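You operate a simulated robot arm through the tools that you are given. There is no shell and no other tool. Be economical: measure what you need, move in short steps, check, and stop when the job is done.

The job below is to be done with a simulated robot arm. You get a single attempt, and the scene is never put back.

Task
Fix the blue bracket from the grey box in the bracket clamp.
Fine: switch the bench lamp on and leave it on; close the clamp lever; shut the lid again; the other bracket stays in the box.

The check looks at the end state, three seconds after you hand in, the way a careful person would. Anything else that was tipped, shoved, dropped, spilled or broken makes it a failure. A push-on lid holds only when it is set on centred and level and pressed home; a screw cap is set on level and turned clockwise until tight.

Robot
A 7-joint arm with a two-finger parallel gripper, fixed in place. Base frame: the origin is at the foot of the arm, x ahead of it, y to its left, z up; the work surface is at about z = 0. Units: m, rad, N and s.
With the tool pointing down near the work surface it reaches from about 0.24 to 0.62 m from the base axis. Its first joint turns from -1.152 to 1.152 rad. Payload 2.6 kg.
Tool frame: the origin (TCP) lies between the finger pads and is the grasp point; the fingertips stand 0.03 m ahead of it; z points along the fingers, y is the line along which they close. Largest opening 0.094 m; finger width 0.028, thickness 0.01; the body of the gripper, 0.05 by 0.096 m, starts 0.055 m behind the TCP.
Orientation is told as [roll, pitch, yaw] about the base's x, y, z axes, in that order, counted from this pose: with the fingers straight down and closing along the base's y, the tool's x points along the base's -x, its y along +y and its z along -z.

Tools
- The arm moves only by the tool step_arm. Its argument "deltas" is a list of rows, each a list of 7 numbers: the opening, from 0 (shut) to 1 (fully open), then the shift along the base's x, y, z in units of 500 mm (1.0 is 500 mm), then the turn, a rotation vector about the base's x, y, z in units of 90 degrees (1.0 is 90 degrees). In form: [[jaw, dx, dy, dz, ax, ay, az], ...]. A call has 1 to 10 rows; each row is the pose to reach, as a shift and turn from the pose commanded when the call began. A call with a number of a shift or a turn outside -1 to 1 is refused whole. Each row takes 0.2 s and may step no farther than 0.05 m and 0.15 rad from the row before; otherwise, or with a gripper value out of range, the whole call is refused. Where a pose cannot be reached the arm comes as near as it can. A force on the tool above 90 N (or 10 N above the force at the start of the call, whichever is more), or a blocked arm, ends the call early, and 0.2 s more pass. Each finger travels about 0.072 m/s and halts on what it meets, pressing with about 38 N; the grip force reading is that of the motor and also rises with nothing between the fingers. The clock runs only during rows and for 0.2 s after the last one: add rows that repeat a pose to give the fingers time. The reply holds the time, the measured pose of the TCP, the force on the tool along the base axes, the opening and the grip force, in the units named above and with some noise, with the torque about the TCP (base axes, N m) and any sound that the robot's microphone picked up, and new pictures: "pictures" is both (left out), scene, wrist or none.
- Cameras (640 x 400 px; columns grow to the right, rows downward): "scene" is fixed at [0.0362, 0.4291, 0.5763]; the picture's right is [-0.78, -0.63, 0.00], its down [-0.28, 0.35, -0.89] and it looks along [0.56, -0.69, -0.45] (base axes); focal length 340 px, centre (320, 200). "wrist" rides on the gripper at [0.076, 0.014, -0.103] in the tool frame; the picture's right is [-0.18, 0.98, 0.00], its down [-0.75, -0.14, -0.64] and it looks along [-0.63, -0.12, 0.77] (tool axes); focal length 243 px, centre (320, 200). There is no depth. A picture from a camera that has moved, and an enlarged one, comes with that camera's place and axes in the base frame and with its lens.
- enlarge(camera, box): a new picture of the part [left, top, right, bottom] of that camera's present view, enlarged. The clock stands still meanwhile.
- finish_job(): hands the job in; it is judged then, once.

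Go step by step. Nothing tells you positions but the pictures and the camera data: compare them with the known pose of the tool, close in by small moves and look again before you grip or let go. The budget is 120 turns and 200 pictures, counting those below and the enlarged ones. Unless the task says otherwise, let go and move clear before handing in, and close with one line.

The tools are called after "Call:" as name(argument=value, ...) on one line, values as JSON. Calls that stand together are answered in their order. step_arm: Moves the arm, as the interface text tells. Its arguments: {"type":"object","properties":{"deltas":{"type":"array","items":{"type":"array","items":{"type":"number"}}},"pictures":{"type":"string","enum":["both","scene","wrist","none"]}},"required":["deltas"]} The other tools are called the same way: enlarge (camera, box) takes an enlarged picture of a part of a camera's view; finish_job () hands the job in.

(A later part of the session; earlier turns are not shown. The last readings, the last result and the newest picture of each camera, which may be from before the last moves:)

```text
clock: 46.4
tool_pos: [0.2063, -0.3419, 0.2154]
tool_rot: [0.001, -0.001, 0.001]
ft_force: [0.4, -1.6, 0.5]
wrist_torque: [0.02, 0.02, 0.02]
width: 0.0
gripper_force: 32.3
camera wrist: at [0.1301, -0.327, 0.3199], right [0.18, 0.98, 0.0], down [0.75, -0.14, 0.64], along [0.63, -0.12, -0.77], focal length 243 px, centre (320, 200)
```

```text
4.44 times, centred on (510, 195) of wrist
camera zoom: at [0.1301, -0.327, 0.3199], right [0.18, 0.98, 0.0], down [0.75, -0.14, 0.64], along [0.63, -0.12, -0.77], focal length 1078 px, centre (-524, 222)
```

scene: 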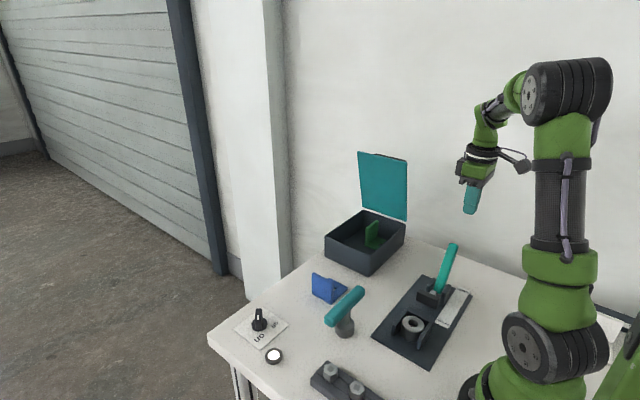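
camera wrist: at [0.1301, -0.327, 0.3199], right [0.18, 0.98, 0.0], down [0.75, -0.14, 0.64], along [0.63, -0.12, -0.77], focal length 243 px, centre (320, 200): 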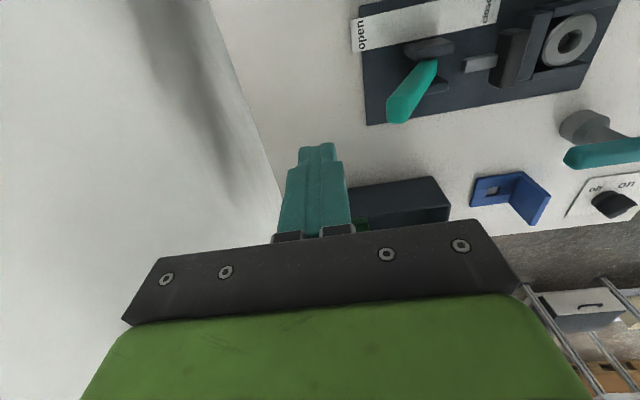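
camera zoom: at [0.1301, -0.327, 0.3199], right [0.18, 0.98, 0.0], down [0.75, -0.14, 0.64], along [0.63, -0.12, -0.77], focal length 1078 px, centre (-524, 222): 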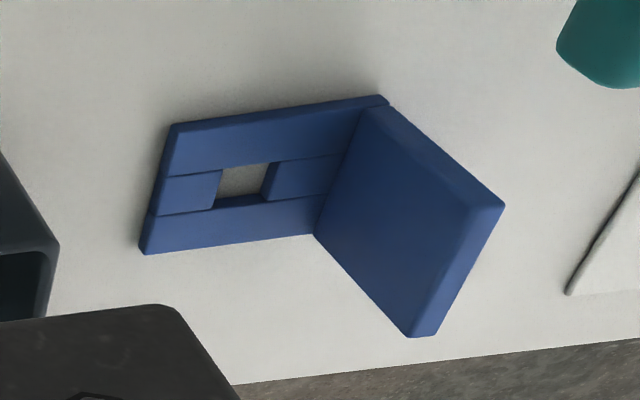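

In the bore of the ring I can see a round-topped pin about 7 mm below the ring's top. I'll now try the empty clamp's lever by lowering behind it and pushing +y in small steps, watching the plunger.

Call:
step_arm(deltas=[[0, 0.006, 0, -0.08, 0, 0, 0], [0, 0.008, 0, -0.16, 0, 0, 0], [0, 0.008, 0, -0.2, 0, 0, 0], [0, 0.008, 0.05, -0.2, 0, 0, 0], [0, 0.008, 0.1, -0.2, 0, 0, 0], [0, 0.008, 0.14, -0.2, 0, 0, 0], [0, 0.008, 0.18, -0.2, 0, 0, 0], [0, 0.008, 0.22, -0.2, 0, 0, 0]])

Call:
enlarge(camera="scene", box=[370, 200, 510, 360])

```text
clock: 48.2
tool_pos: [0.2127, -0.2296, 0.1176]
tool_rot: [-0.001, -0.001, 0.0]
ft_force: [-0.4, -3.4, 0.3]
wrist_torque: [-0.11, 0.0, 0.0]
width: 0.0003
gripper_force: 33.5
camera wrist: at [0.1366, -0.215, 0.2206], right [0.18, 0.98, 0.0], down [0.75, -0.14, 0.64], along [0.63, -0.12, -0.77], focal length 243 px, centre (320, 200)
```

scene: 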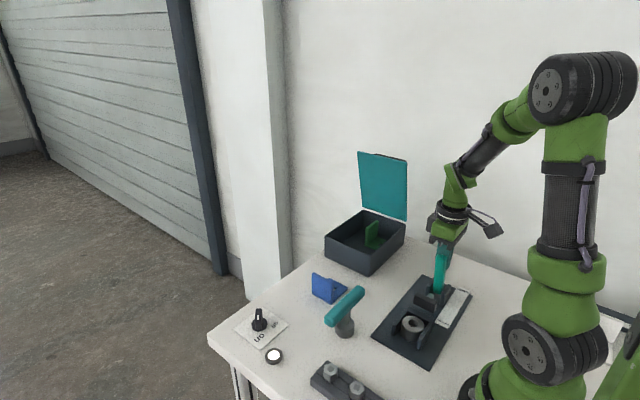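
wrist: 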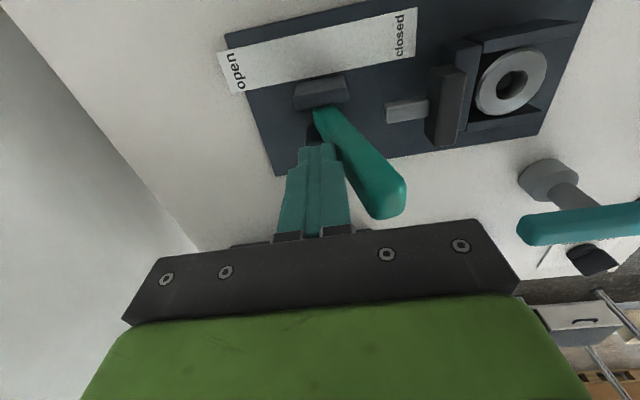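

```text
2.50 times, centred on (440, 280) of scene
camera zoom: at [0.0362, 0.429, 0.5763], right [-0.78, -0.63, 0.0], down [-0.28, 0.35, -0.89], along [0.56, -0.69, -0.45], focal length 851 px, centre (20, 0)
```

zoom: 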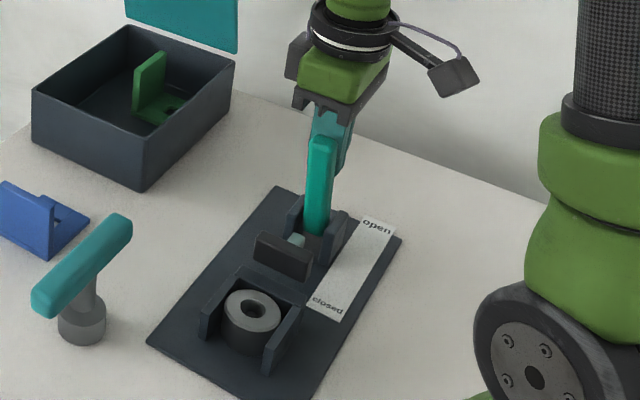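

The lever moves easily and the bar creeps forward. I'll continue.

Call:
step_arm(deltas=[[0, 0, 0.03, 0, 0, 0, 0], [0, 0, 0.06, -0.0, 0, 0, 0], [0, 0, 0.09, -0.0, 0, 0, 0], [0, 0, 0.12, 0, 0, 0, 0]])

Call:
enlarge(camera="scene", box=[370, 200, 510, 360])

Call:
enlarge(camera="wrist", box=[200, 0, 500, 200])

```text
clock: 49.0
tool_pos: [0.2141, -0.2066, 0.1227]
tool_rot: [-0.05, -0.017, 0.007]
ft_force: [-3.0, -9.3, 4.3]
wrist_torque: [-0.21, 0.09, 0.07]
width: 0.0001
gripper_force: 32.6
stopped in row 3: the force on the tool passed its limit at 100 N (the readings are from after the stop); the commanded pose is now the measured one
camera wrist: at [0.1351, -0.1876, 0.2244], right [0.18, 0.98, -0.04], down [0.74, -0.1, 0.66], along [0.64, -0.15, -0.75], focal length 243 px, centre (320, 200)
```

scene: 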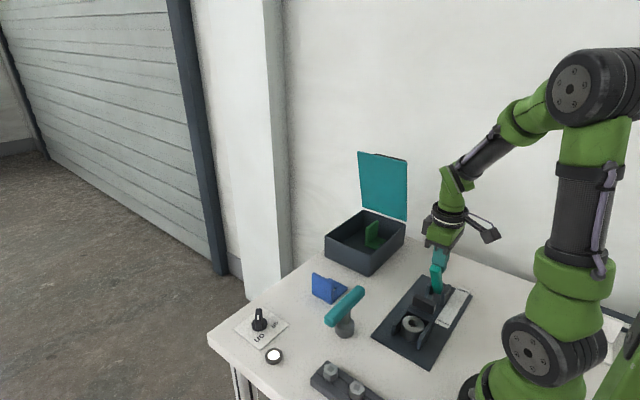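
wrist: 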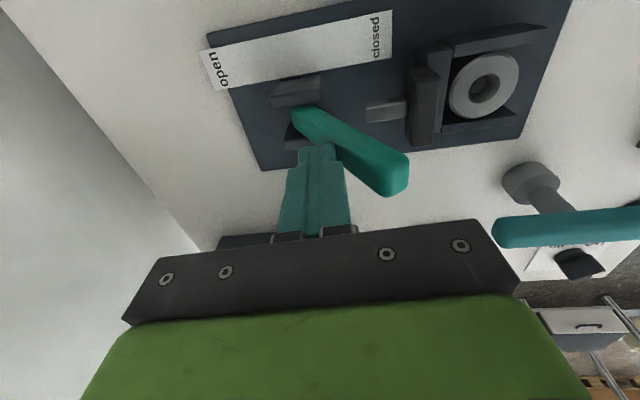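

```text
2.50 times, centred on (440, 280) of scene
camera zoom: at [0.0362, 0.4291, 0.5763], right [-0.78, -0.63, 0.0], down [-0.28, 0.35, -0.89], along [0.56, -0.69, -0.45], focal length 851 px, centre (20, 0)
```

zoom: 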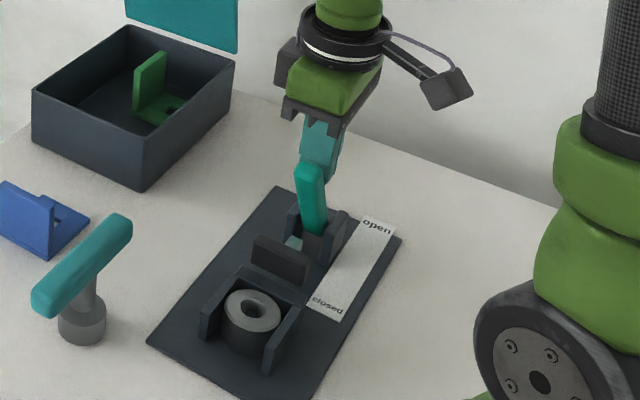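

```text
2.00 times, centred on (350, 100) of wrist
camera zoom: at [0.1351, -0.1876, 0.2244], right [0.18, 0.98, -0.04], down [0.74, -0.1, 0.66], along [0.64, -0.15, -0.75], focal length 485 px, centre (260, 400)
```

zoom: 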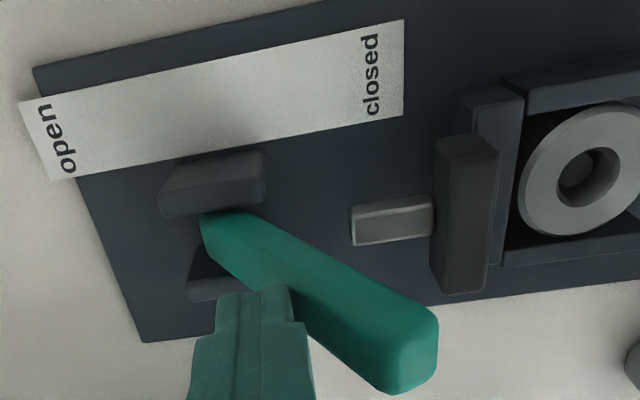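

The lever stopped firmly at about 25–30° forward lean, with the bar moved about 20 mm in +y. I'll enlarge to see what blocks it.

Call:
enlarge(camera="scene", box=[395, 265, 455, 325])

Call:
enlarge(camera="wrist", box=[340, 0, 540, 170])

```text
6.67 times, centred on (425, 295) of scene
camera zoom: at [0.0362, 0.4291, 0.5763], right [-0.78, -0.63, 0.0], down [-0.28, 0.35, -0.89], along [0.56, -0.69, -0.45], focal length 2270 px, centre (-380, -433)
```

zoom: 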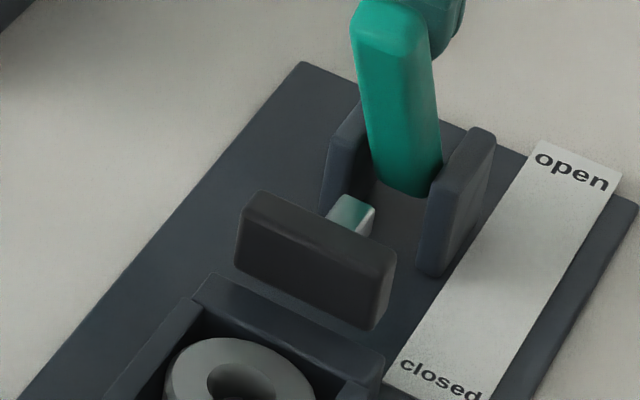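

```text
2.35 times, centred on (440, 85) of wrist
camera zoom: at [0.1351, -0.1876, 0.2244], right [0.18, 0.98, -0.04], down [0.74, -0.1, 0.66], along [0.64, -0.15, -0.75], focal length 571 px, centre (38, 471)
```

zoom: 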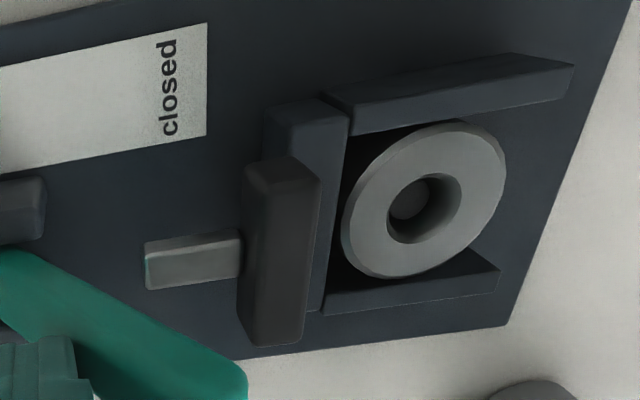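

The lever tip stands over the "closed" label now, so that is simply its closed end, with the bar's front at about y ≈ −0.134 and bar z ≈ 0.037–0.07. I'll reopen it by pushing from the +y side, then probe the ring.

Call:
step_arm(deltas=[[0, -0.004, -0.02, 0.05, 0.032, 0.011, -0.004], [0, -0.004, -0.02, 0.13, 0.032, 0.011, -0.004], [0, -0.004, 0.0, 0.2, 0.032, 0.011, -0.004], [0, -0.004, 0.08, 0.22, 0.032, 0.011, -0.004], [0, -0.004, 0.16, 0.22, 0.032, 0.011, -0.004], [0, -0.004, 0.22, 0.18, 0.032, 0.011, -0.004], [0, -0.004, 0.22, 0.09, 0.032, 0.011, -0.004], [0, -0.004, 0.22, 0.01, 0.032, 0.011, -0.004]])

Call:
enlarge(camera="scene", box=[370, 200, 490, 350])

```text
clock: 50.8
tool_pos: [0.211, -0.094, 0.1261]
tool_rot: [0.005, 0.002, -0.002]
ft_force: [-0.6, -0.3, 0.0]
wrist_torque: [-0.05, -0.02, 0.02]
width: 0.0001
gripper_force: 33.0
camera wrist: at [0.1351, -0.0798, 0.2306], right [0.18, 0.98, 0.01], down [0.76, -0.14, 0.64], along [0.63, -0.11, -0.77], focal length 243 px, centre (320, 200)
```

scene: 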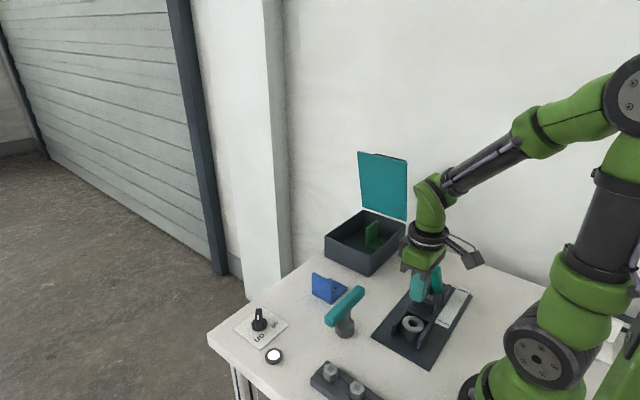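
wrist: 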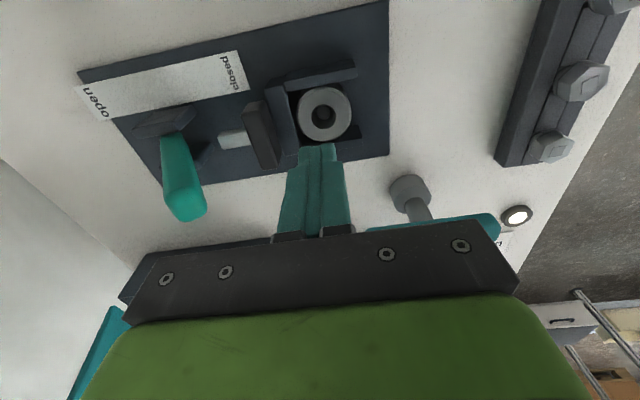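

```text
2.67 times, centred on (430, 275) of scene
camera zoom: at [0.0362, 0.4291, 0.5763], right [-0.78, -0.63, 0.0], down [-0.28, 0.35, -0.89], along [0.56, -0.69, -0.45], focal length 908 px, centre (27, 0)
```

zoom: 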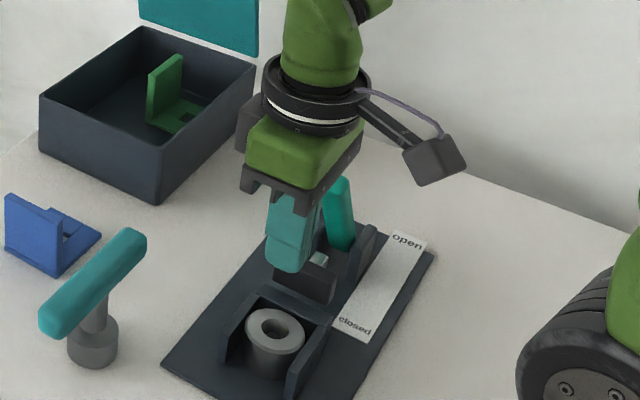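

Call:
enlarge(camera="wrist", box=[230, 50, 390, 160])

```text
3.64 times, centred on (310, 105) of wrist
camera zoom: at [0.1351, -0.0798, 0.2306], right [0.18, 0.98, 0.01], down [0.76, -0.14, 0.64], along [0.63, -0.11, -0.77], focal length 882 px, centre (356, 546)
```

zoom: 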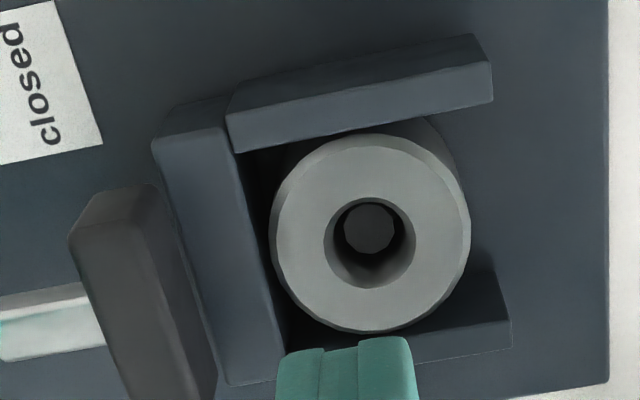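

Ring and U-walls look flush at z ≈ 0.03. To find out whether the ring is loose, I'll go down in front of it (open +y side) and nudge it gently towards −y.

Call:
step_arm(deltas=[[0, 0, 0.05, 0, 0, 0, 0], [0, 0, 0.104, 0, 0, 0, 0], [0, 0, 0.104, -0.06, 0, 0, 0], [0, 0, 0.104, -0.11, 0, 0, 0], [0, 0, 0.104, -0.155, 0, 0, 0]])

Call:
enlarge(camera="wrist", box=[220, 60, 380, 190])

Call:
enlarge(camera="scene", box=[370, 260, 460, 350])

```text
clock: 52.0
tool_pos: [0.2226, -0.0451, 0.051]
tool_rot: [0.007, 0.004, 0.001]
ft_force: [0.3, 0.1, 0.6]
wrist_torque: [-0.01, 0.0, -0.01]
width: 0.0
gripper_force: 32.5
out of reach, approached as far as the arm can: row 4, 5
camera wrist: at [0.1462, -0.0303, 0.1555], right [0.18, 0.98, 0.01], down [0.76, -0.15, 0.64], along [0.63, -0.11, -0.77], focal length 243 px, centre (320, 200)
```

scene: 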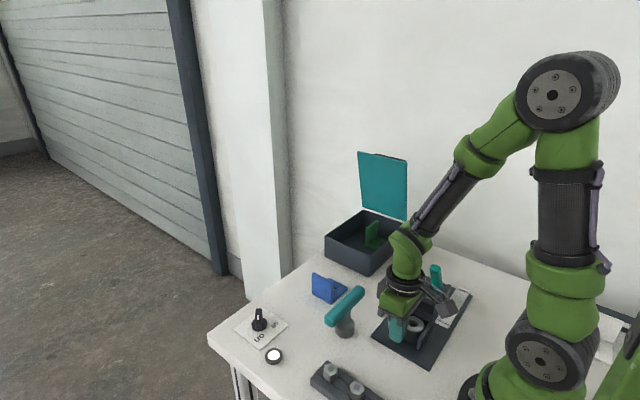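
wrist: 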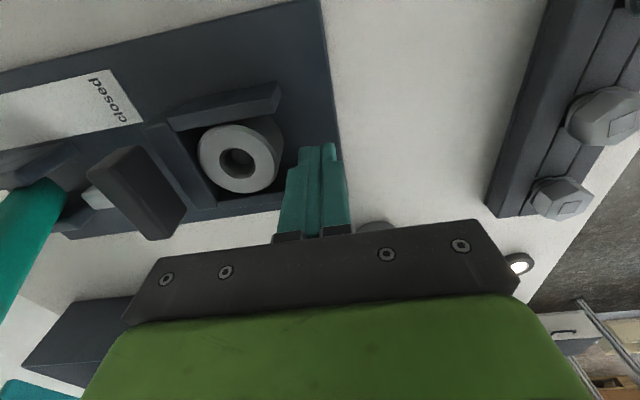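

```text
3.08 times, centred on (300, 125) of wrist
camera zoom: at [0.1462, -0.0303, 0.1555], right [0.18, 0.98, 0.01], down [0.76, -0.15, 0.64], along [0.63, -0.11, -0.77], focal length 746 px, centre (382, 431)
```

zoom: 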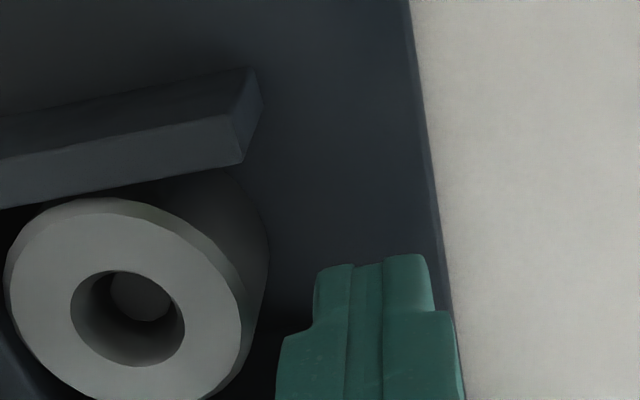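

```text
4.44 times, centred on (415, 305) of scene
camera zoom: at [0.0362, 0.4291, 0.5763], right [-0.78, -0.63, 0.0], down [-0.28, 0.35, -0.89], along [0.56, -0.69, -0.45], focal length 1513 px, centre (-102, -267)
```

zoom: 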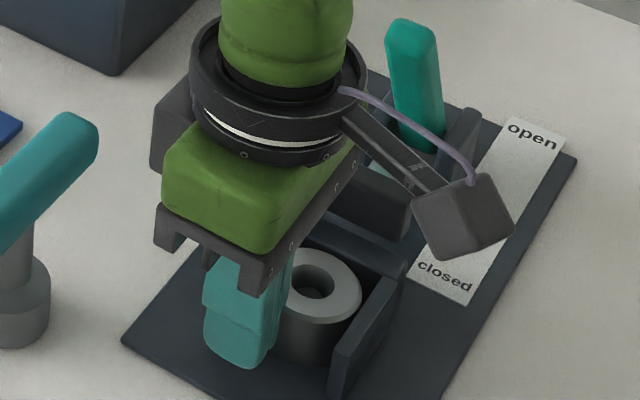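

The arm's inner reach limit shows at x ≈ 0.223 here, so I'll pitch the tool so the fingertips point slightly towards the base, then nudge the ring towards −y.

Call:
step_arm(deltas=[[0, 0.02, 0, 0.01, 0, 0.09, 0], [0, 0.02, 0, 0.01, 0, 0.19, 0], [0, 0.02, 0, 0.002, 0, 0.23, 0], [0, 0.02, -0.01, -0.002, 0, 0.23, 0], [0, 0.02, -0.018, -0.002, 0, 0.23, 0], [0, 0.02, -0.024, -0.002, 0, 0.23, 0]])

Call:
enlarge(camera="wrist", box=[180, 60, 380, 220])

```text
refused: row 2 steps farther than a row can; nothing moved
```

```text
2.50 times, centred on (280, 140) of wrist
camera zoom: at [0.1462, -0.0303, 0.1555], right [0.18, 0.98, 0.01], down [0.76, -0.15, 0.64], along [0.63, -0.11, -0.77], focal length 606 px, centre (420, 350)
```

zoom: 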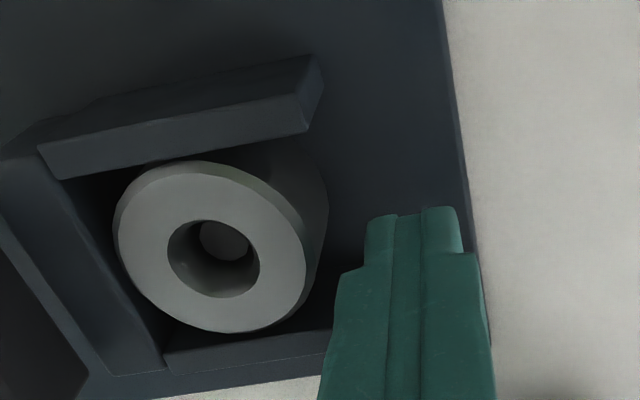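

Call:
step_arm(deltas=[[0, 0.02, 0, 0.012, 0, 0.08, 0], [0, 0.02, 0, 0.012, 0, 0.16, 0], [0, 0.02, 0, 0.006, 0, 0.23, 0], [0, 0.02, -0.01, 0.002, 0, 0.23, 0], [0, 0.02, -0.018, 0.002, 0, 0.23, 0], [0, 0.02, -0.024, 0.002, 0, 0.23, 0]], pictures="wrist")

Call:
enlarge(camera="wrist", box=[180, 60, 380, 220])

```text
clock: 53.4
tool_pos: [0.2324, -0.0507, 0.0521]
tool_rot: [0.018, 0.367, 0.001]
ft_force: [0.6, 49.6, 12.5]
wrist_torque: [0.85, -0.06, 0.22]
width: 0.0
gripper_force: 33.5
camera wrist: at [0.1977, -0.0384, 0.1772], right [0.18, 0.98, -0.05], down [0.93, -0.15, 0.33], along [0.31, -0.1, -0.94], focal length 243 px, centre (320, 200)
```

wrist: 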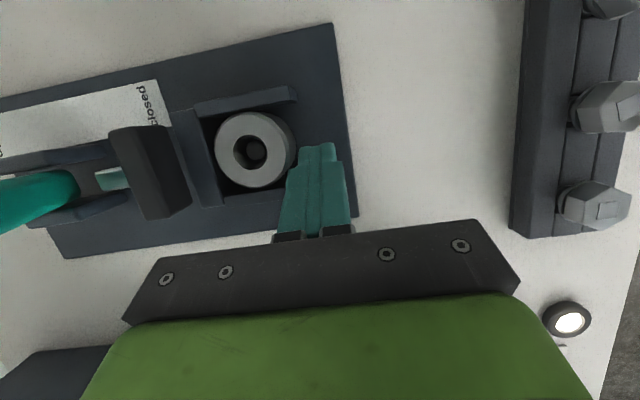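

```text
2.50 times, centred on (280, 140) of wrist
camera zoom: at [0.1977, -0.0384, 0.1772], right [0.18, 0.98, -0.05], down [0.93, -0.15, 0.33], along [0.31, -0.1, -0.94], focal length 606 px, centre (420, 350)
```

zoom: 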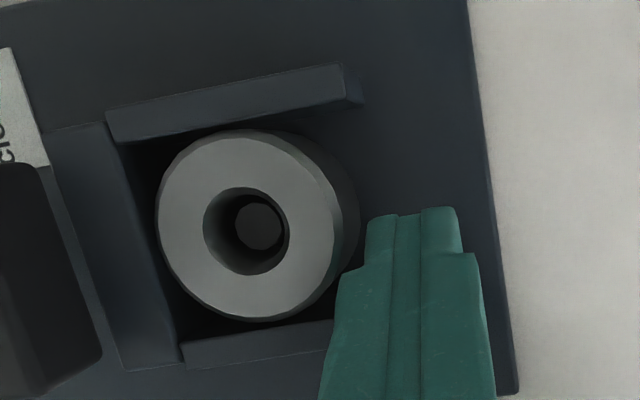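

The 50 N contact may be the wall end rather than the ring. I'll back off, shift towards −x and nudge again.

Call:
step_arm(deltas=[[0, 0, 0.02, 0, 0, 0, 0], [0, -0.01, 0.02, 0, 0, 0.06, 0], [0, -0.016, 0.02, 0, 0, 0.12, 0], [0, -0.016, 0.0, 0, 0, 0.12, 0], [0, -0.016, -0.01, 0, 0, 0.12, 0], [0, -0.016, -0.016, 0, 0, 0.12, 0]], pictures="wrist")

Call:
enlarge(camera="wrist", box=[180, 60, 380, 220])

```text
clock: 54.8
tool_pos: [0.2256, -0.0573, 0.0519]
tool_rot: [0.021, 0.555, -0.002]
ft_force: [2.6, 49.6, -3.2]
wrist_torque: [1.0, -0.11, -0.69]
width: 0.0
gripper_force: 32.6
camera wrist: at [0.2134, -0.0458, 0.1809], right [0.17, 0.98, -0.08], down [0.98, -0.16, 0.15], along [0.13, -0.1, -0.99], focal length 243 px, centre (320, 200)
```

wrist: 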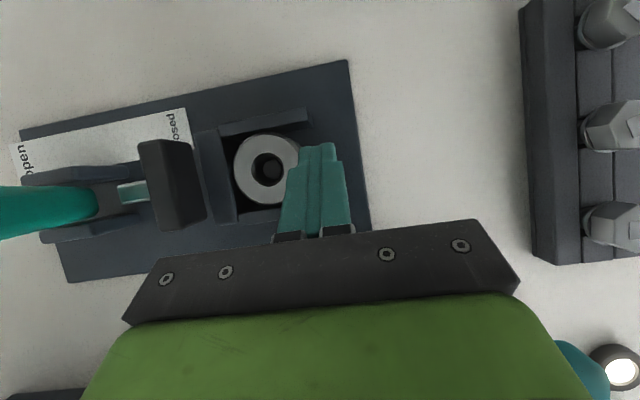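

```text
2.50 times, centred on (280, 140) of wrist
camera zoom: at [0.2134, -0.0458, 0.1809], right [0.17, 0.98, -0.08], down [0.98, -0.16, 0.15], along [0.13, -0.1, -0.99], focal length 606 px, centre (420, 350)
```

zoom: 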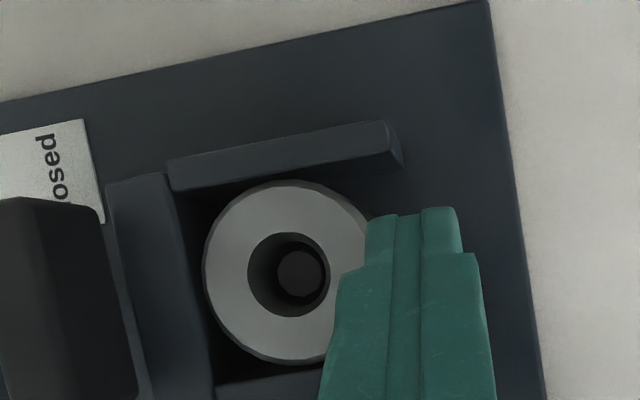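

The ring resisted at 50 N, but it may have shifted a millimetre or two first. I'll return to the earlier viewing pose and compare with the previous enlargement.

Call:
step_arm(deltas=[[0, 0, 0.03, 0, 0, 0, 0], [0, 0, 0.03, 0.08, 0, -0.09, 0], [0, 0, 0.01, 0.148, 0, -0.18, 0], [0, 0, -0.04, 0.148, 0, -0.27, 0], [0, -0.015, -0.0734, 0.148, -0.004, -0.352, 0], [0, -0.029, -0.0734, 0.148, -0.012, -0.352, 0]], pictures="wrist")

Call:
enlarge(camera="wrist", box=[230, 50, 390, 160])

```text
clock: 56.2
tool_pos: [0.2101, -0.102, 0.1247]
tool_rot: [-0.013, -0.002, -0.004]
ft_force: [-0.2, -0.3, -0.3]
wrist_torque: [0.02, 0.02, -0.01]
width: 0.0001
gripper_force: 32.9
camera wrist: at [0.1335, -0.0862, 0.2281], right [0.19, 0.98, -0.01], down [0.75, -0.14, 0.64], along [0.63, -0.13, -0.76], focal length 243 px, centre (320, 200)
```

wrist: 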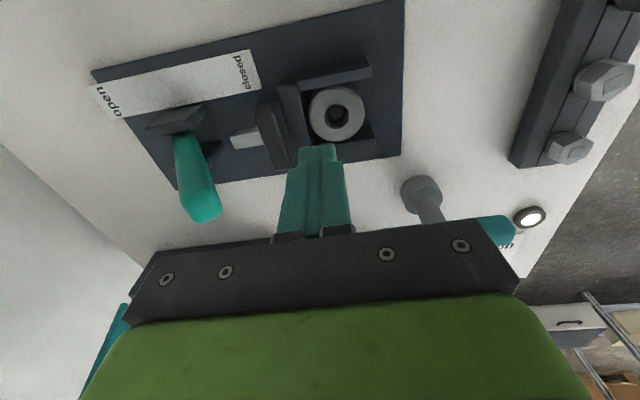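

```text
3.64 times, centred on (310, 105) of wrist
camera zoom: at [0.1335, -0.0862, 0.2281], right [0.19, 0.98, -0.01], down [0.75, -0.14, 0.64], along [0.63, -0.13, -0.76], focal length 882 px, centre (356, 546)
```

zoom: 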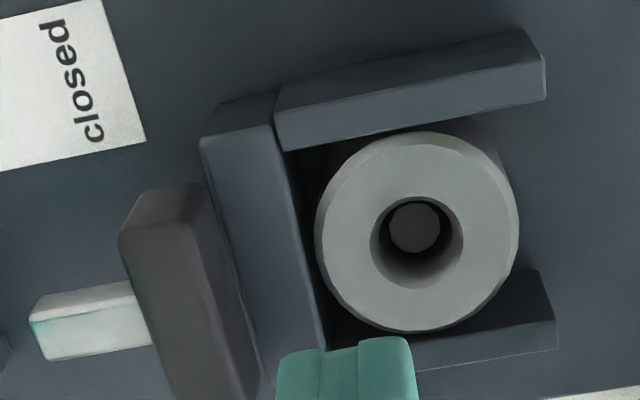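

The ring hasn't moved relative to its pin, so it's a fixed part of the seat. I'll reopen the lever now by pushing it back towards −y.

Call:
step_arm(deltas=[[0, 0, -0.04, 0.0, 0.008, 0, 0], [0, 0, -0.08, 0, 0.008, 0, 0], [0, 0, -0.12, 0, 0.008, 0, 0], [0, 0, -0.16, 0, 0.008, 0, 0], [0, 0, -0.2, 0, 0.008, 0, 0], [0, 0, -0.24, 0, 0.008, 0, 0]])

Call:
enlarge(camera="scene", box=[370, 200, 490, 350])

```text
clock: 57.6
tool_pos: [0.2094, -0.223, 0.1242]
tool_rot: [0.002, -0.001, -0.005]
ft_force: [1.3, 2.0, -1.8]
wrist_torque: [0.1, -0.01, 0.03]
width: 0.0001
gripper_force: 33.7
camera wrist: at [0.1323, -0.2077, 0.2281], right [0.19, 0.98, 0.0], down [0.75, -0.15, 0.64], along [0.63, -0.12, -0.77], focal length 243 px, centre (320, 200)
```

scene: 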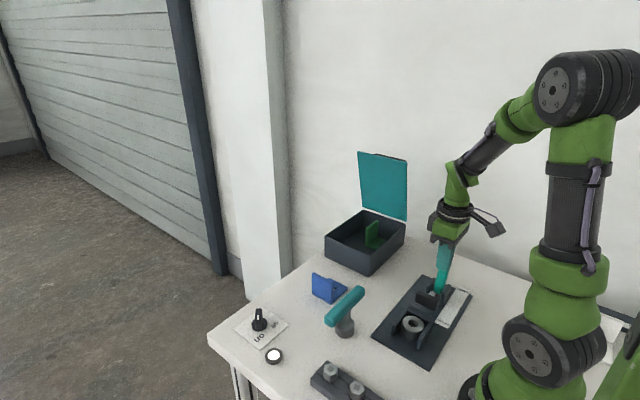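
wrist: 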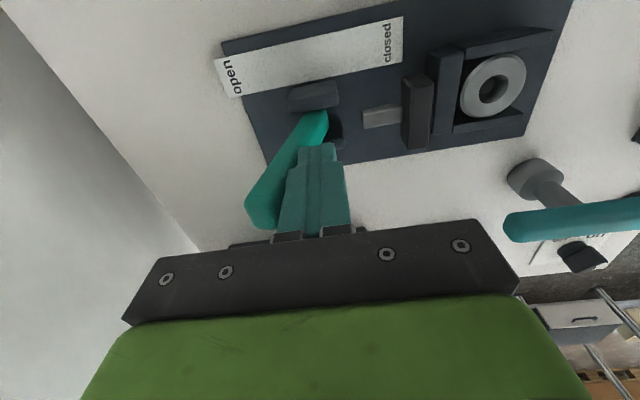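

```text
2.67 times, centred on (430, 275) of scene
camera zoom: at [0.0362, 0.4291, 0.5763], right [-0.78, -0.63, 0.0], down [-0.28, 0.35, -0.89], along [0.56, -0.69, -0.45], focal length 908 px, centre (27, 0)
```

zoom: 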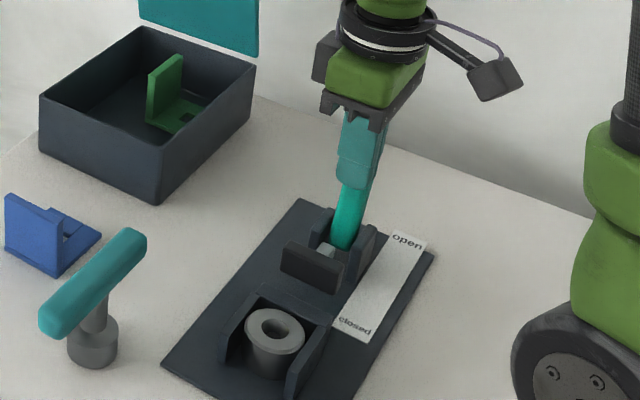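

Call:
step_arm(deltas=[[0, 0, -0.03, 0, 0, 0, 0], [0, 0, -0.05, 0, 0, 0, 0], [0, 0, -0.03, 0.06, 0, 0, 0], [0, 0, 0.0, 0.14, 0, 0, 0], [0, 0, 0.05, 0.22, 0, 0, 0], [0, 0, 0.12, 0.26, 0, 0, 0]])

Call:
enlarge(camera="wrist", box=[140, 50, 400, 230])

```text
clock: 59.0
tool_pos: [0.2088, -0.1626, 0.2575]
tool_rot: [0.001, 0.0, -0.003]
ft_force: [-0.1, 1.1, 1.1]
wrist_torque: [0.02, -0.02, 0.02]
width: 0.0
gripper_force: 33.4
camera wrist: at [0.1324, -0.1483, 0.3611], right [0.19, 0.98, 0.0], down [0.75, -0.14, 0.64], along [0.63, -0.12, -0.77], focal length 243 px, centre (320, 200)
```

scene: 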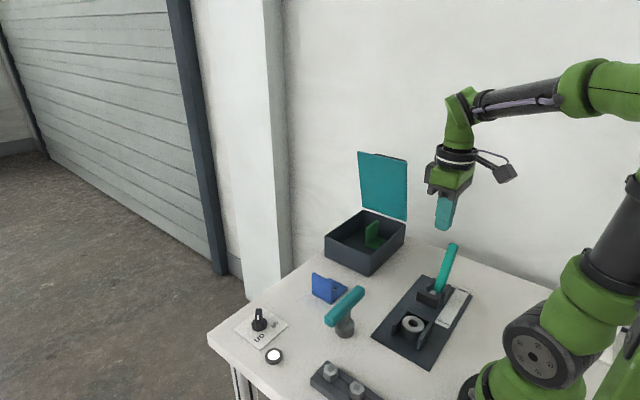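
wrist: 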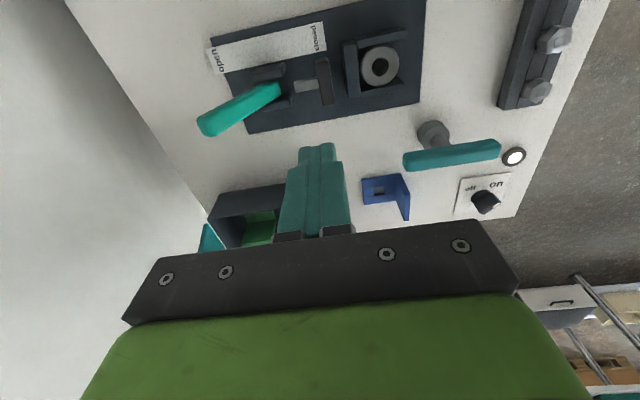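

```text
2.22 times, centred on (270, 140) of wrist
camera zoom: at [0.1324, -0.1483, 0.3611], right [0.19, 0.98, 0.0], down [0.75, -0.14, 0.64], along [0.63, -0.12, -0.77], focal length 539 px, centre (431, 333)
```

zoom: 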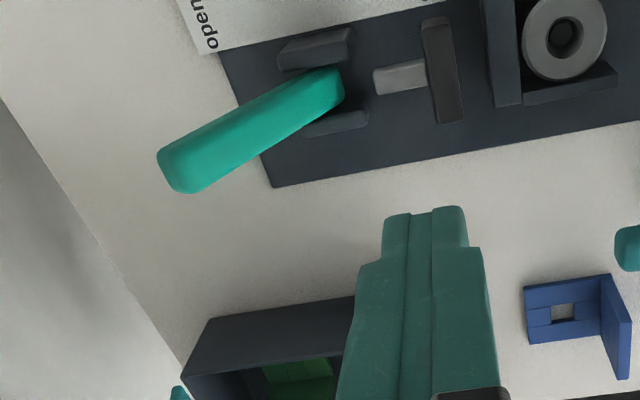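

The lever is open again. The seat (U-walls plus ring, flush at z ≈ 0.03) is fixed, and the closed bar would just reach an upright standing on its −y side. I'll measure the bracket's width accurately by gripping it across its width with yaw −90°.

Call:
step_arm(deltas=[[0.9, 0.042, 0.021, 0.0, 0, 0, -0.095], [0.9, 0.084, 0.042, 0, 0, 0, -0.19], [0.9, 0.126, 0.063, 0, 0, 0, -0.285], [0.9, 0.168, 0.084, 0, 0, 0, -0.38], [0.9, 0.21, 0.105, 0, 0, 0, -0.475], [0.9, 0.252, 0.126, 0, 0, 0, -0.57], [0.9, 0.294, 0.147, 0, 0, 0, -0.665], [0.9, 0.336, 0.168, 0, 0, 0, -0.76], [0.9, 0.378, 0.189, 0, 0, 0, -0.855], [0.9, 0.42, 0.211, 0, 0, 0, -0.95]], pictures="none")

Call:
step_arm(deltas=[[0.9, 0, 0, -0.05, 0, 0, -0.05], [0.9, 0, 0, -0.14, 0, 0, -0.05], [0.9, 0, 0, -0.2, 0, 0, -0.05]])

Call:
enlarge(camera="wrist", box=[200, 60, 440, 240])

```text
clock: 61.2
tool_pos: [0.4232, -0.0555, 0.2569]
tool_rot: [0.001, -0.001, -1.5]
ft_force: [0.6, 0.2, 0.1]
wrist_torque: [0.0, 0.0, -0.02]
width: 0.0844
gripper_force: 0.1
```

```text
clock: 62.0
tool_pos: [0.4211, -0.0576, 0.1567]
tool_rot: [0.002, 0.0, -1.575]
ft_force: [-0.3, -0.8, 0.2]
wrist_torque: [0.03, 0.02, -0.01]
width: 0.0845
gripper_force: 0.1
camera wrist: at [0.4355, 0.0197, 0.2605], right [0.98, -0.19, 0.0], down [-0.15, -0.75, 0.64], along [-0.12, -0.63, -0.77], focal length 243 px, centre (320, 200)
```

scene: 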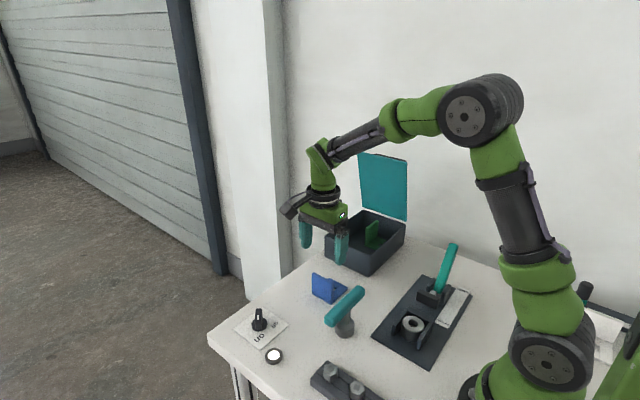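
wrist: 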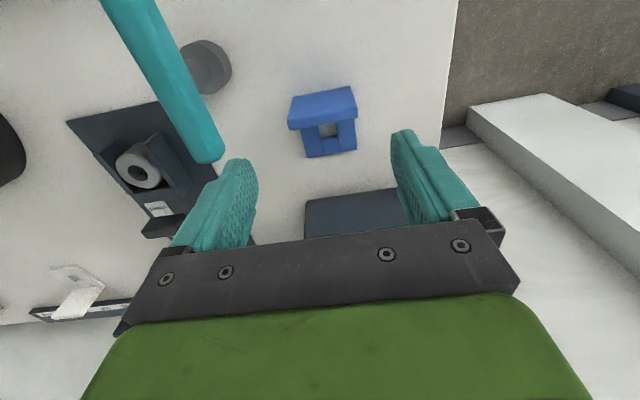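

```text
2.22 times, centred on (320, 150) of wrist
camera zoom: at [0.4355, 0.0197, 0.2605], right [0.98, -0.19, 0.0], down [-0.15, -0.75, 0.64], along [-0.12, -0.63, -0.77], focal length 539 px, centre (320, 311)
```

zoom: 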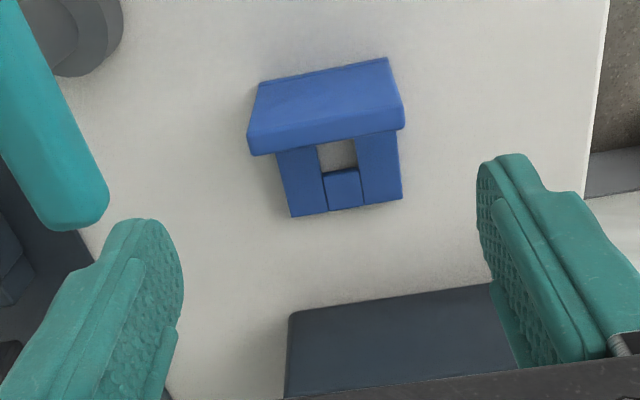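

Call:
step_arm(deltas=[[0.9, 0, 0, -0.07, 0, 0, 0], [0.9, 0, 0, -0.14, 0, 0, 0], [0.9, 0, 0, -0.21, 0, 0, 0], [0.7, 0, 0, -0.21, 0, 0, 0], [0.5, 0, 0, -0.21, 0, 0, 0], [0.5, 0, 0, -0.21, 0, 0, 0], [0.5, 0, 0, -0.21, 0, 0, 0]], pictures="wrist")

```text
clock: 63.6
tool_pos: [0.4206, -0.0565, 0.0524]
tool_rot: [-0.001, -0.001, -1.577]
ft_force: [-0.3, -0.7, 0.5]
wrist_torque: [0.06, 0.01, -0.02]
width: 0.0595
gripper_force: 37.4
camera wrist: at [0.4348, 0.0203, 0.1556], right [0.98, -0.19, 0.0], down [-0.15, -0.75, 0.64], along [-0.12, -0.63, -0.77], focal length 243 px, centre (320, 200)
```

wrist: 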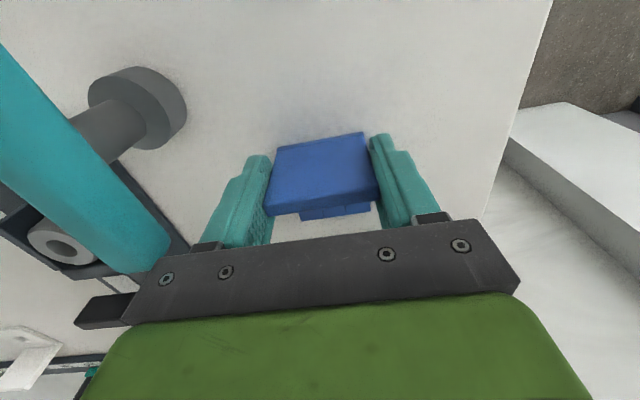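

The bracket is 59.5 mm wide, so it can't go inside the U. The U-block plus ring works as a flush pedestal: its footprint matches the bracket with the upright over the thick back wall, facing the bar. This width grip suits that placement, so I'll lift slowly.

Call:
step_arm(deltas=[[0.3, 0, 0, 0.01, 0, 0, 0], [0.3, 0, 0, 0.03, 0, 0, 0], [0.3, 0, 0, 0.05, 0, 0, 0], [0.3, 0, 0, 0.08, 0, 0, 0], [0.3, 0, 0, 0.11, 0, 0, 0], [0.3, 0, 0, 0.15, 0, 0, 0], [0.3, 0, 0, 0.2, 0, 0, 0], [0.3, 0, 0, 0.25, 0, 0, 0], [0.3, 0, 0, 0.3, 0, 0, 0], [0.3, 0, 0, 0.35, 0, 0, 0]])

```text
clock: 65.8
tool_pos: [0.4198, -0.0575, 0.2265]
tool_rot: [0.002, 0.0, -1.573]
ft_force: [0.2, 1.0, -1.5]
wrist_torque: [0.03, 0.03, -0.03]
width: 0.0594
gripper_force: 38.2
camera wrist: at [0.4338, 0.0193, 0.3292], right [0.98, -0.19, 0.0], down [-0.14, -0.75, 0.64], along [-0.12, -0.63, -0.77], focal length 243 px, centre (320, 200)
```

scene: 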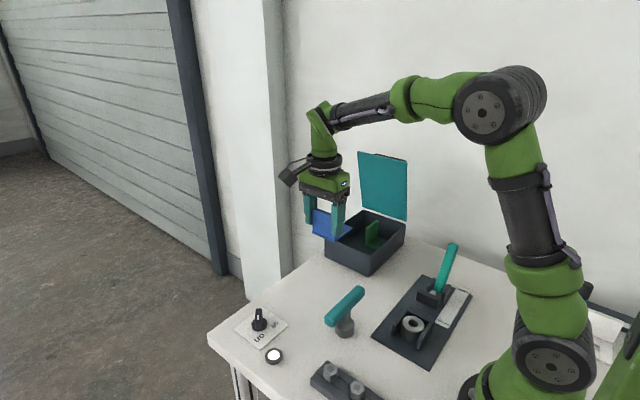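
wrist: 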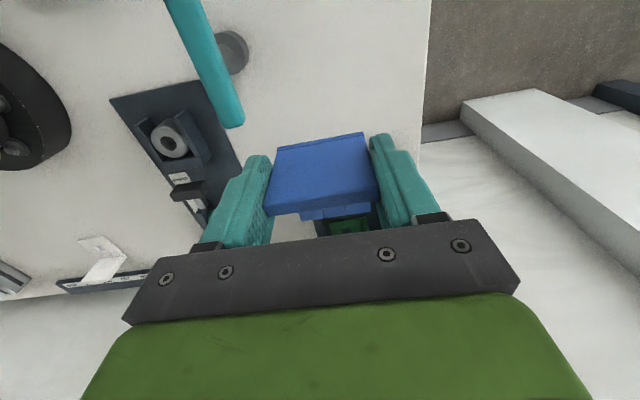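

It's held well (59 mm, −1.5 N). I'll rotate by +180° in stages while moving towards the clamp at height.

Call:
step_arm(deltas=[[0.3, -0.018, -0.008, 0.01, 0, 0, 0.095], [0.3, -0.036, -0.016, 0.02, 0, 0, 0.19], [0.3, -0.054, -0.024, 0.03, 0, 0, 0.285], [0.3, -0.072, -0.032, 0.04, 0, 0, 0.38], [0.3, -0.09, -0.04, 0.04, 0, 0, 0.475], [0.3, -0.108, -0.05, 0.04, 0, 0, 0.57], [0.3, -0.126, -0.06, 0.04, 0, 0, 0.665], [0.3, -0.144, -0.07, 0.04, 0, 0, 0.76], [0.3, -0.162, -0.08, 0.04, 0, 0, 0.855], [0.3, -0.18, -0.09, 0.04, 0, 0, 0.95]], pictures="none")

Call:
step_arm(deltas=[[0.3, -0.02, -0.005, 0, 0, 0, 0.095], [0.3, -0.04, -0.01, 0, 0, 0, 0.19], [0.3, -0.06, -0.015, 0, 0, 0, 0.285], [0.3, -0.08, -0.02, 0, 0, 0, 0.38], [0.3, -0.1, -0.025, 0, 0, 0, 0.475], [0.3, -0.12, -0.03, 0, 0, 0, 0.57], [0.3, -0.14, -0.035, 0, 0, 0, 0.665], [0.3, -0.16, -0.04, 0, 0, 0, 0.76], [0.3, -0.18, -0.044, 0, 0, 0, 0.855], [0.3, -0.2, -0.044, 0, 0, 0, 0.95]])

```text
clock: 68.0
tool_pos: [0.3306, -0.1015, 0.246]
tool_rot: [0.001, 0.001, -0.079]
ft_force: [-0.1, 1.4, -2.0]
wrist_torque: [-0.02, 0.03, -0.01]
width: 0.0596
gripper_force: 38.0
```

```text
clock: 70.2
tool_pos: [0.2303, -0.1235, 0.2456]
tool_rot: [0.002, -0.002, 1.414]
ft_force: [-0.2, -0.5, -1.6]
wrist_torque: [-0.03, 0.01, 0.0]
width: 0.0598
gripper_force: 38.7
camera wrist: at [0.2029, -0.1966, 0.3502], right [-0.94, 0.34, 0.0], down [0.26, 0.72, 0.64], along [0.22, 0.6, -0.77], focal length 243 px, centre (320, 200)
```

scene: 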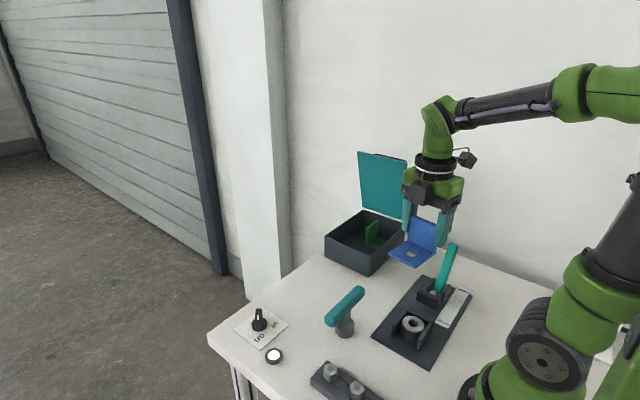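
wrist: 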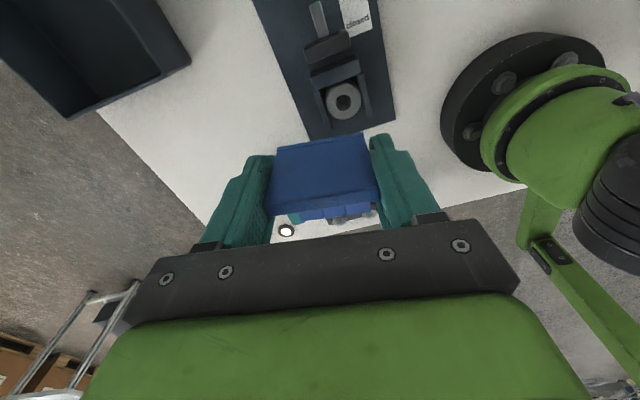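

Yaw +90° is reachable. I'll finish the turn and come down to hover just above the seat.

Call:
step_arm(deltas=[[0.3, -0.02, 0, -0.03, 0, 0, 0.05], [0.3, -0.043, -0.001, -0.09, 0, 0, 0.1], [0.3, -0.043, -0.001, -0.17, 0, 0, 0.1], [0.3, -0.043, -0.001, -0.23, 0, 0, 0.1], [0.3, -0.043, -0.001, -0.27, 0, 0, 0.1]])

Call:
enlarge(camera="scene", box=[370, 230, 490, 350])

Call:
enlarge(camera="wrist", box=[240, 40, 420, 230])

```text
clock: 71.4
tool_pos: [0.2087, -0.1224, 0.1109]
tool_rot: [-0.001, 0.0, 1.565]
ft_force: [0.1, -0.6, -1.8]
wrist_torque: [-0.02, -0.02, -0.01]
width: 0.0597
gripper_force: 38.1
camera wrist: at [0.1932, -0.1989, 0.2149], right [-0.98, 0.19, 0.0], down [0.15, 0.75, 0.64], along [0.12, 0.63, -0.77], focal length 243 px, centre (320, 200)
```

scene: 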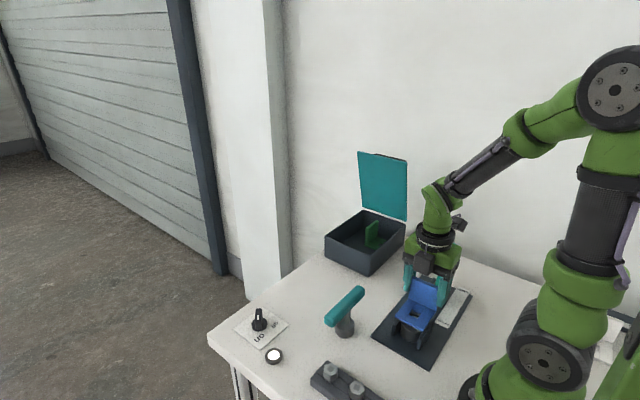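
wrist: 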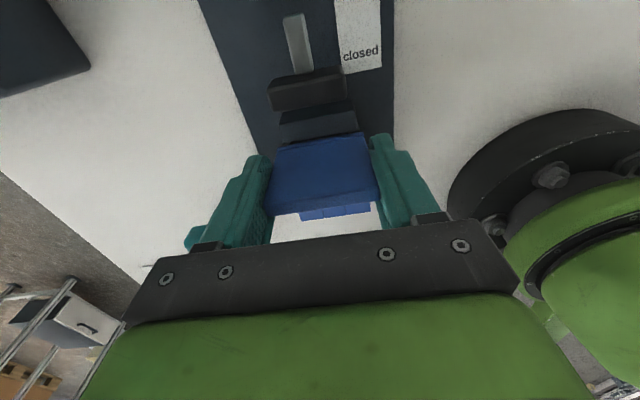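

```text
3.33 times, centred on (430, 290) of scene
camera zoom: at [0.0362, 0.4291, 0.5763], right [-0.78, -0.63, 0.0], down [-0.28, 0.35, -0.89], along [0.56, -0.69, -0.45], focal length 1135 px, centre (-47, -100)
```

zoom: 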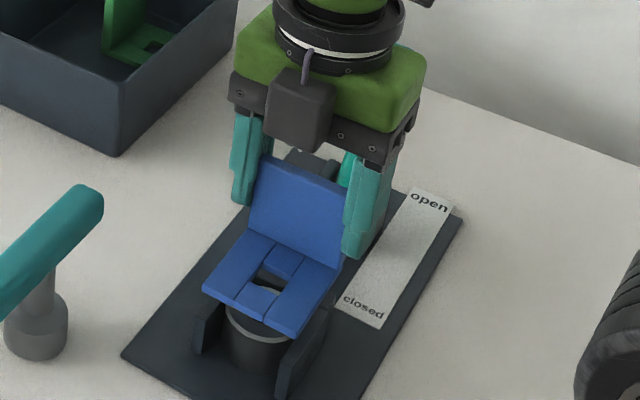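

```text
2.11 times, centred on (330, 135) of wrist
camera zoom: at [0.1932, -0.1989, 0.2149], right [-0.98, 0.19, 0.0], down [0.15, 0.75, 0.64], along [0.12, 0.63, -0.77], focal length 511 px, centre (299, 337)
```

zoom: 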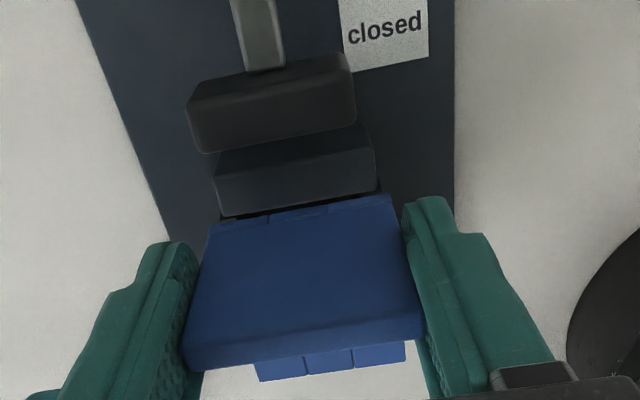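

The bracket hovers squarely over the pedestal, with its hole over the ring and upright facing the bar. I'll shift 3 mm to −y and descend gently until contact.

Call:
step_arm(deltas=[[0.3, 0.001, -0.006, -0.02, 0, 0, 0.003], [0.3, 0.001, -0.006, -0.036, 0, 0, 0.003], [0.3, 0.001, -0.006, -0.046, 0, 0, 0.003], [0.3, 0.001, -0.006, -0.05, 0, 0, 0.003]], pictures="none")

Call:
enlarge(camera="scene", box=[380, 270, 460, 350])

```text
clock: 72.4
tool_pos: [0.2096, -0.1271, 0.0871]
tool_rot: [0.0, 0.0, 1.571]
ft_force: [0.8, 0.3, -0.6]
wrist_torque: [0.03, -0.05, -0.02]
width: 0.0596
gripper_force: 38.0
```

```text
5.00 times, centred on (420, 310) of scene
camera zoom: at [0.0362, 0.4291, 0.5763], right [-0.78, -0.63, 0.0], down [-0.28, 0.35, -0.89], along [0.56, -0.69, -0.45], focal length 1702 px, centre (-180, -350)
```

zoom: 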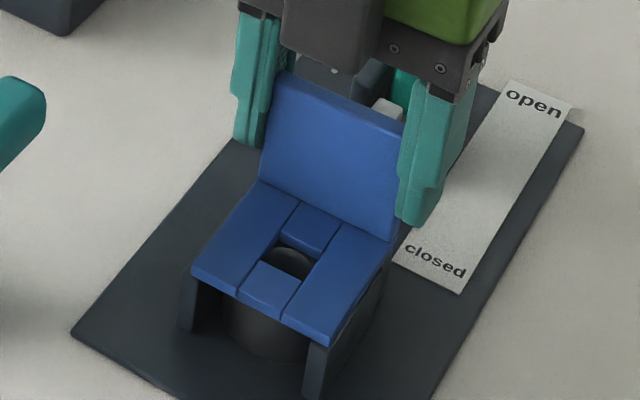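

It matches the pedestal well. I'll lower the last millimetres until I feel contact.

Call:
step_arm(deltas=[[0.3, 0, 0, -0.003, 0, 0, 0], [0.3, 0, 0, -0.006, 0, 0, 0], [0.3, 0, 0, -0.009, 0, 0, 0]], pictures="none")

```text
clock: 73.2
tool_pos: [0.2091, -0.1269, 0.083]
tool_rot: [0.0, 0.0, 1.572]
ft_force: [-9.3, 0.7, 31.4]
wrist_torque: [0.08, 0.25, 0.19]
width: 0.06
gripper_force: 38.3
```

Contact at a seat height of about 0.0306 m, as expected. I'll check the alignment before letting go.

Call:
enlarge(camera="scene", box=[385, 275, 450, 345])

Call:
enlarge(camera="wrist", box=[240, 40, 420, 230])

```text
5.71 times, centred on (418, 310) of scene
camera zoom: at [0.0361, 0.4291, 0.5763], right [-0.78, -0.63, 0.0], down [-0.28, 0.35, -0.89], along [0.56, -0.69, -0.45], focal length 1945 px, centre (-237, -429)
```

zoom: 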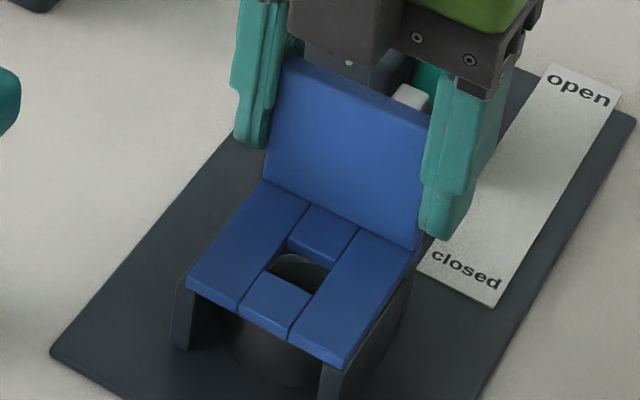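

```text
2.11 times, centred on (330, 135) of wrist
camera zoom: at [0.1943, -0.2032, 0.1861], right [-0.98, 0.18, 0.0], down [0.14, 0.75, 0.64], along [0.12, 0.63, -0.77], focal length 511 px, centre (299, 337)
```

zoom: 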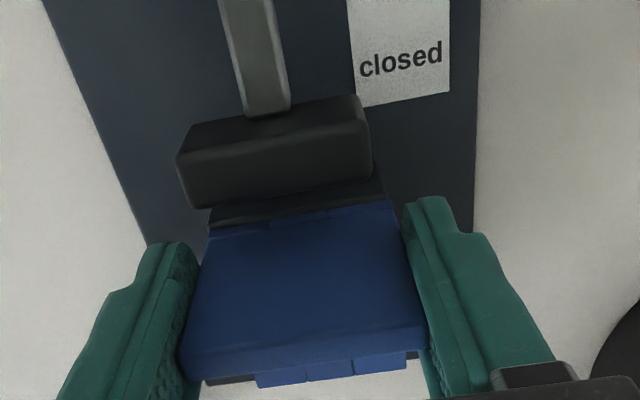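

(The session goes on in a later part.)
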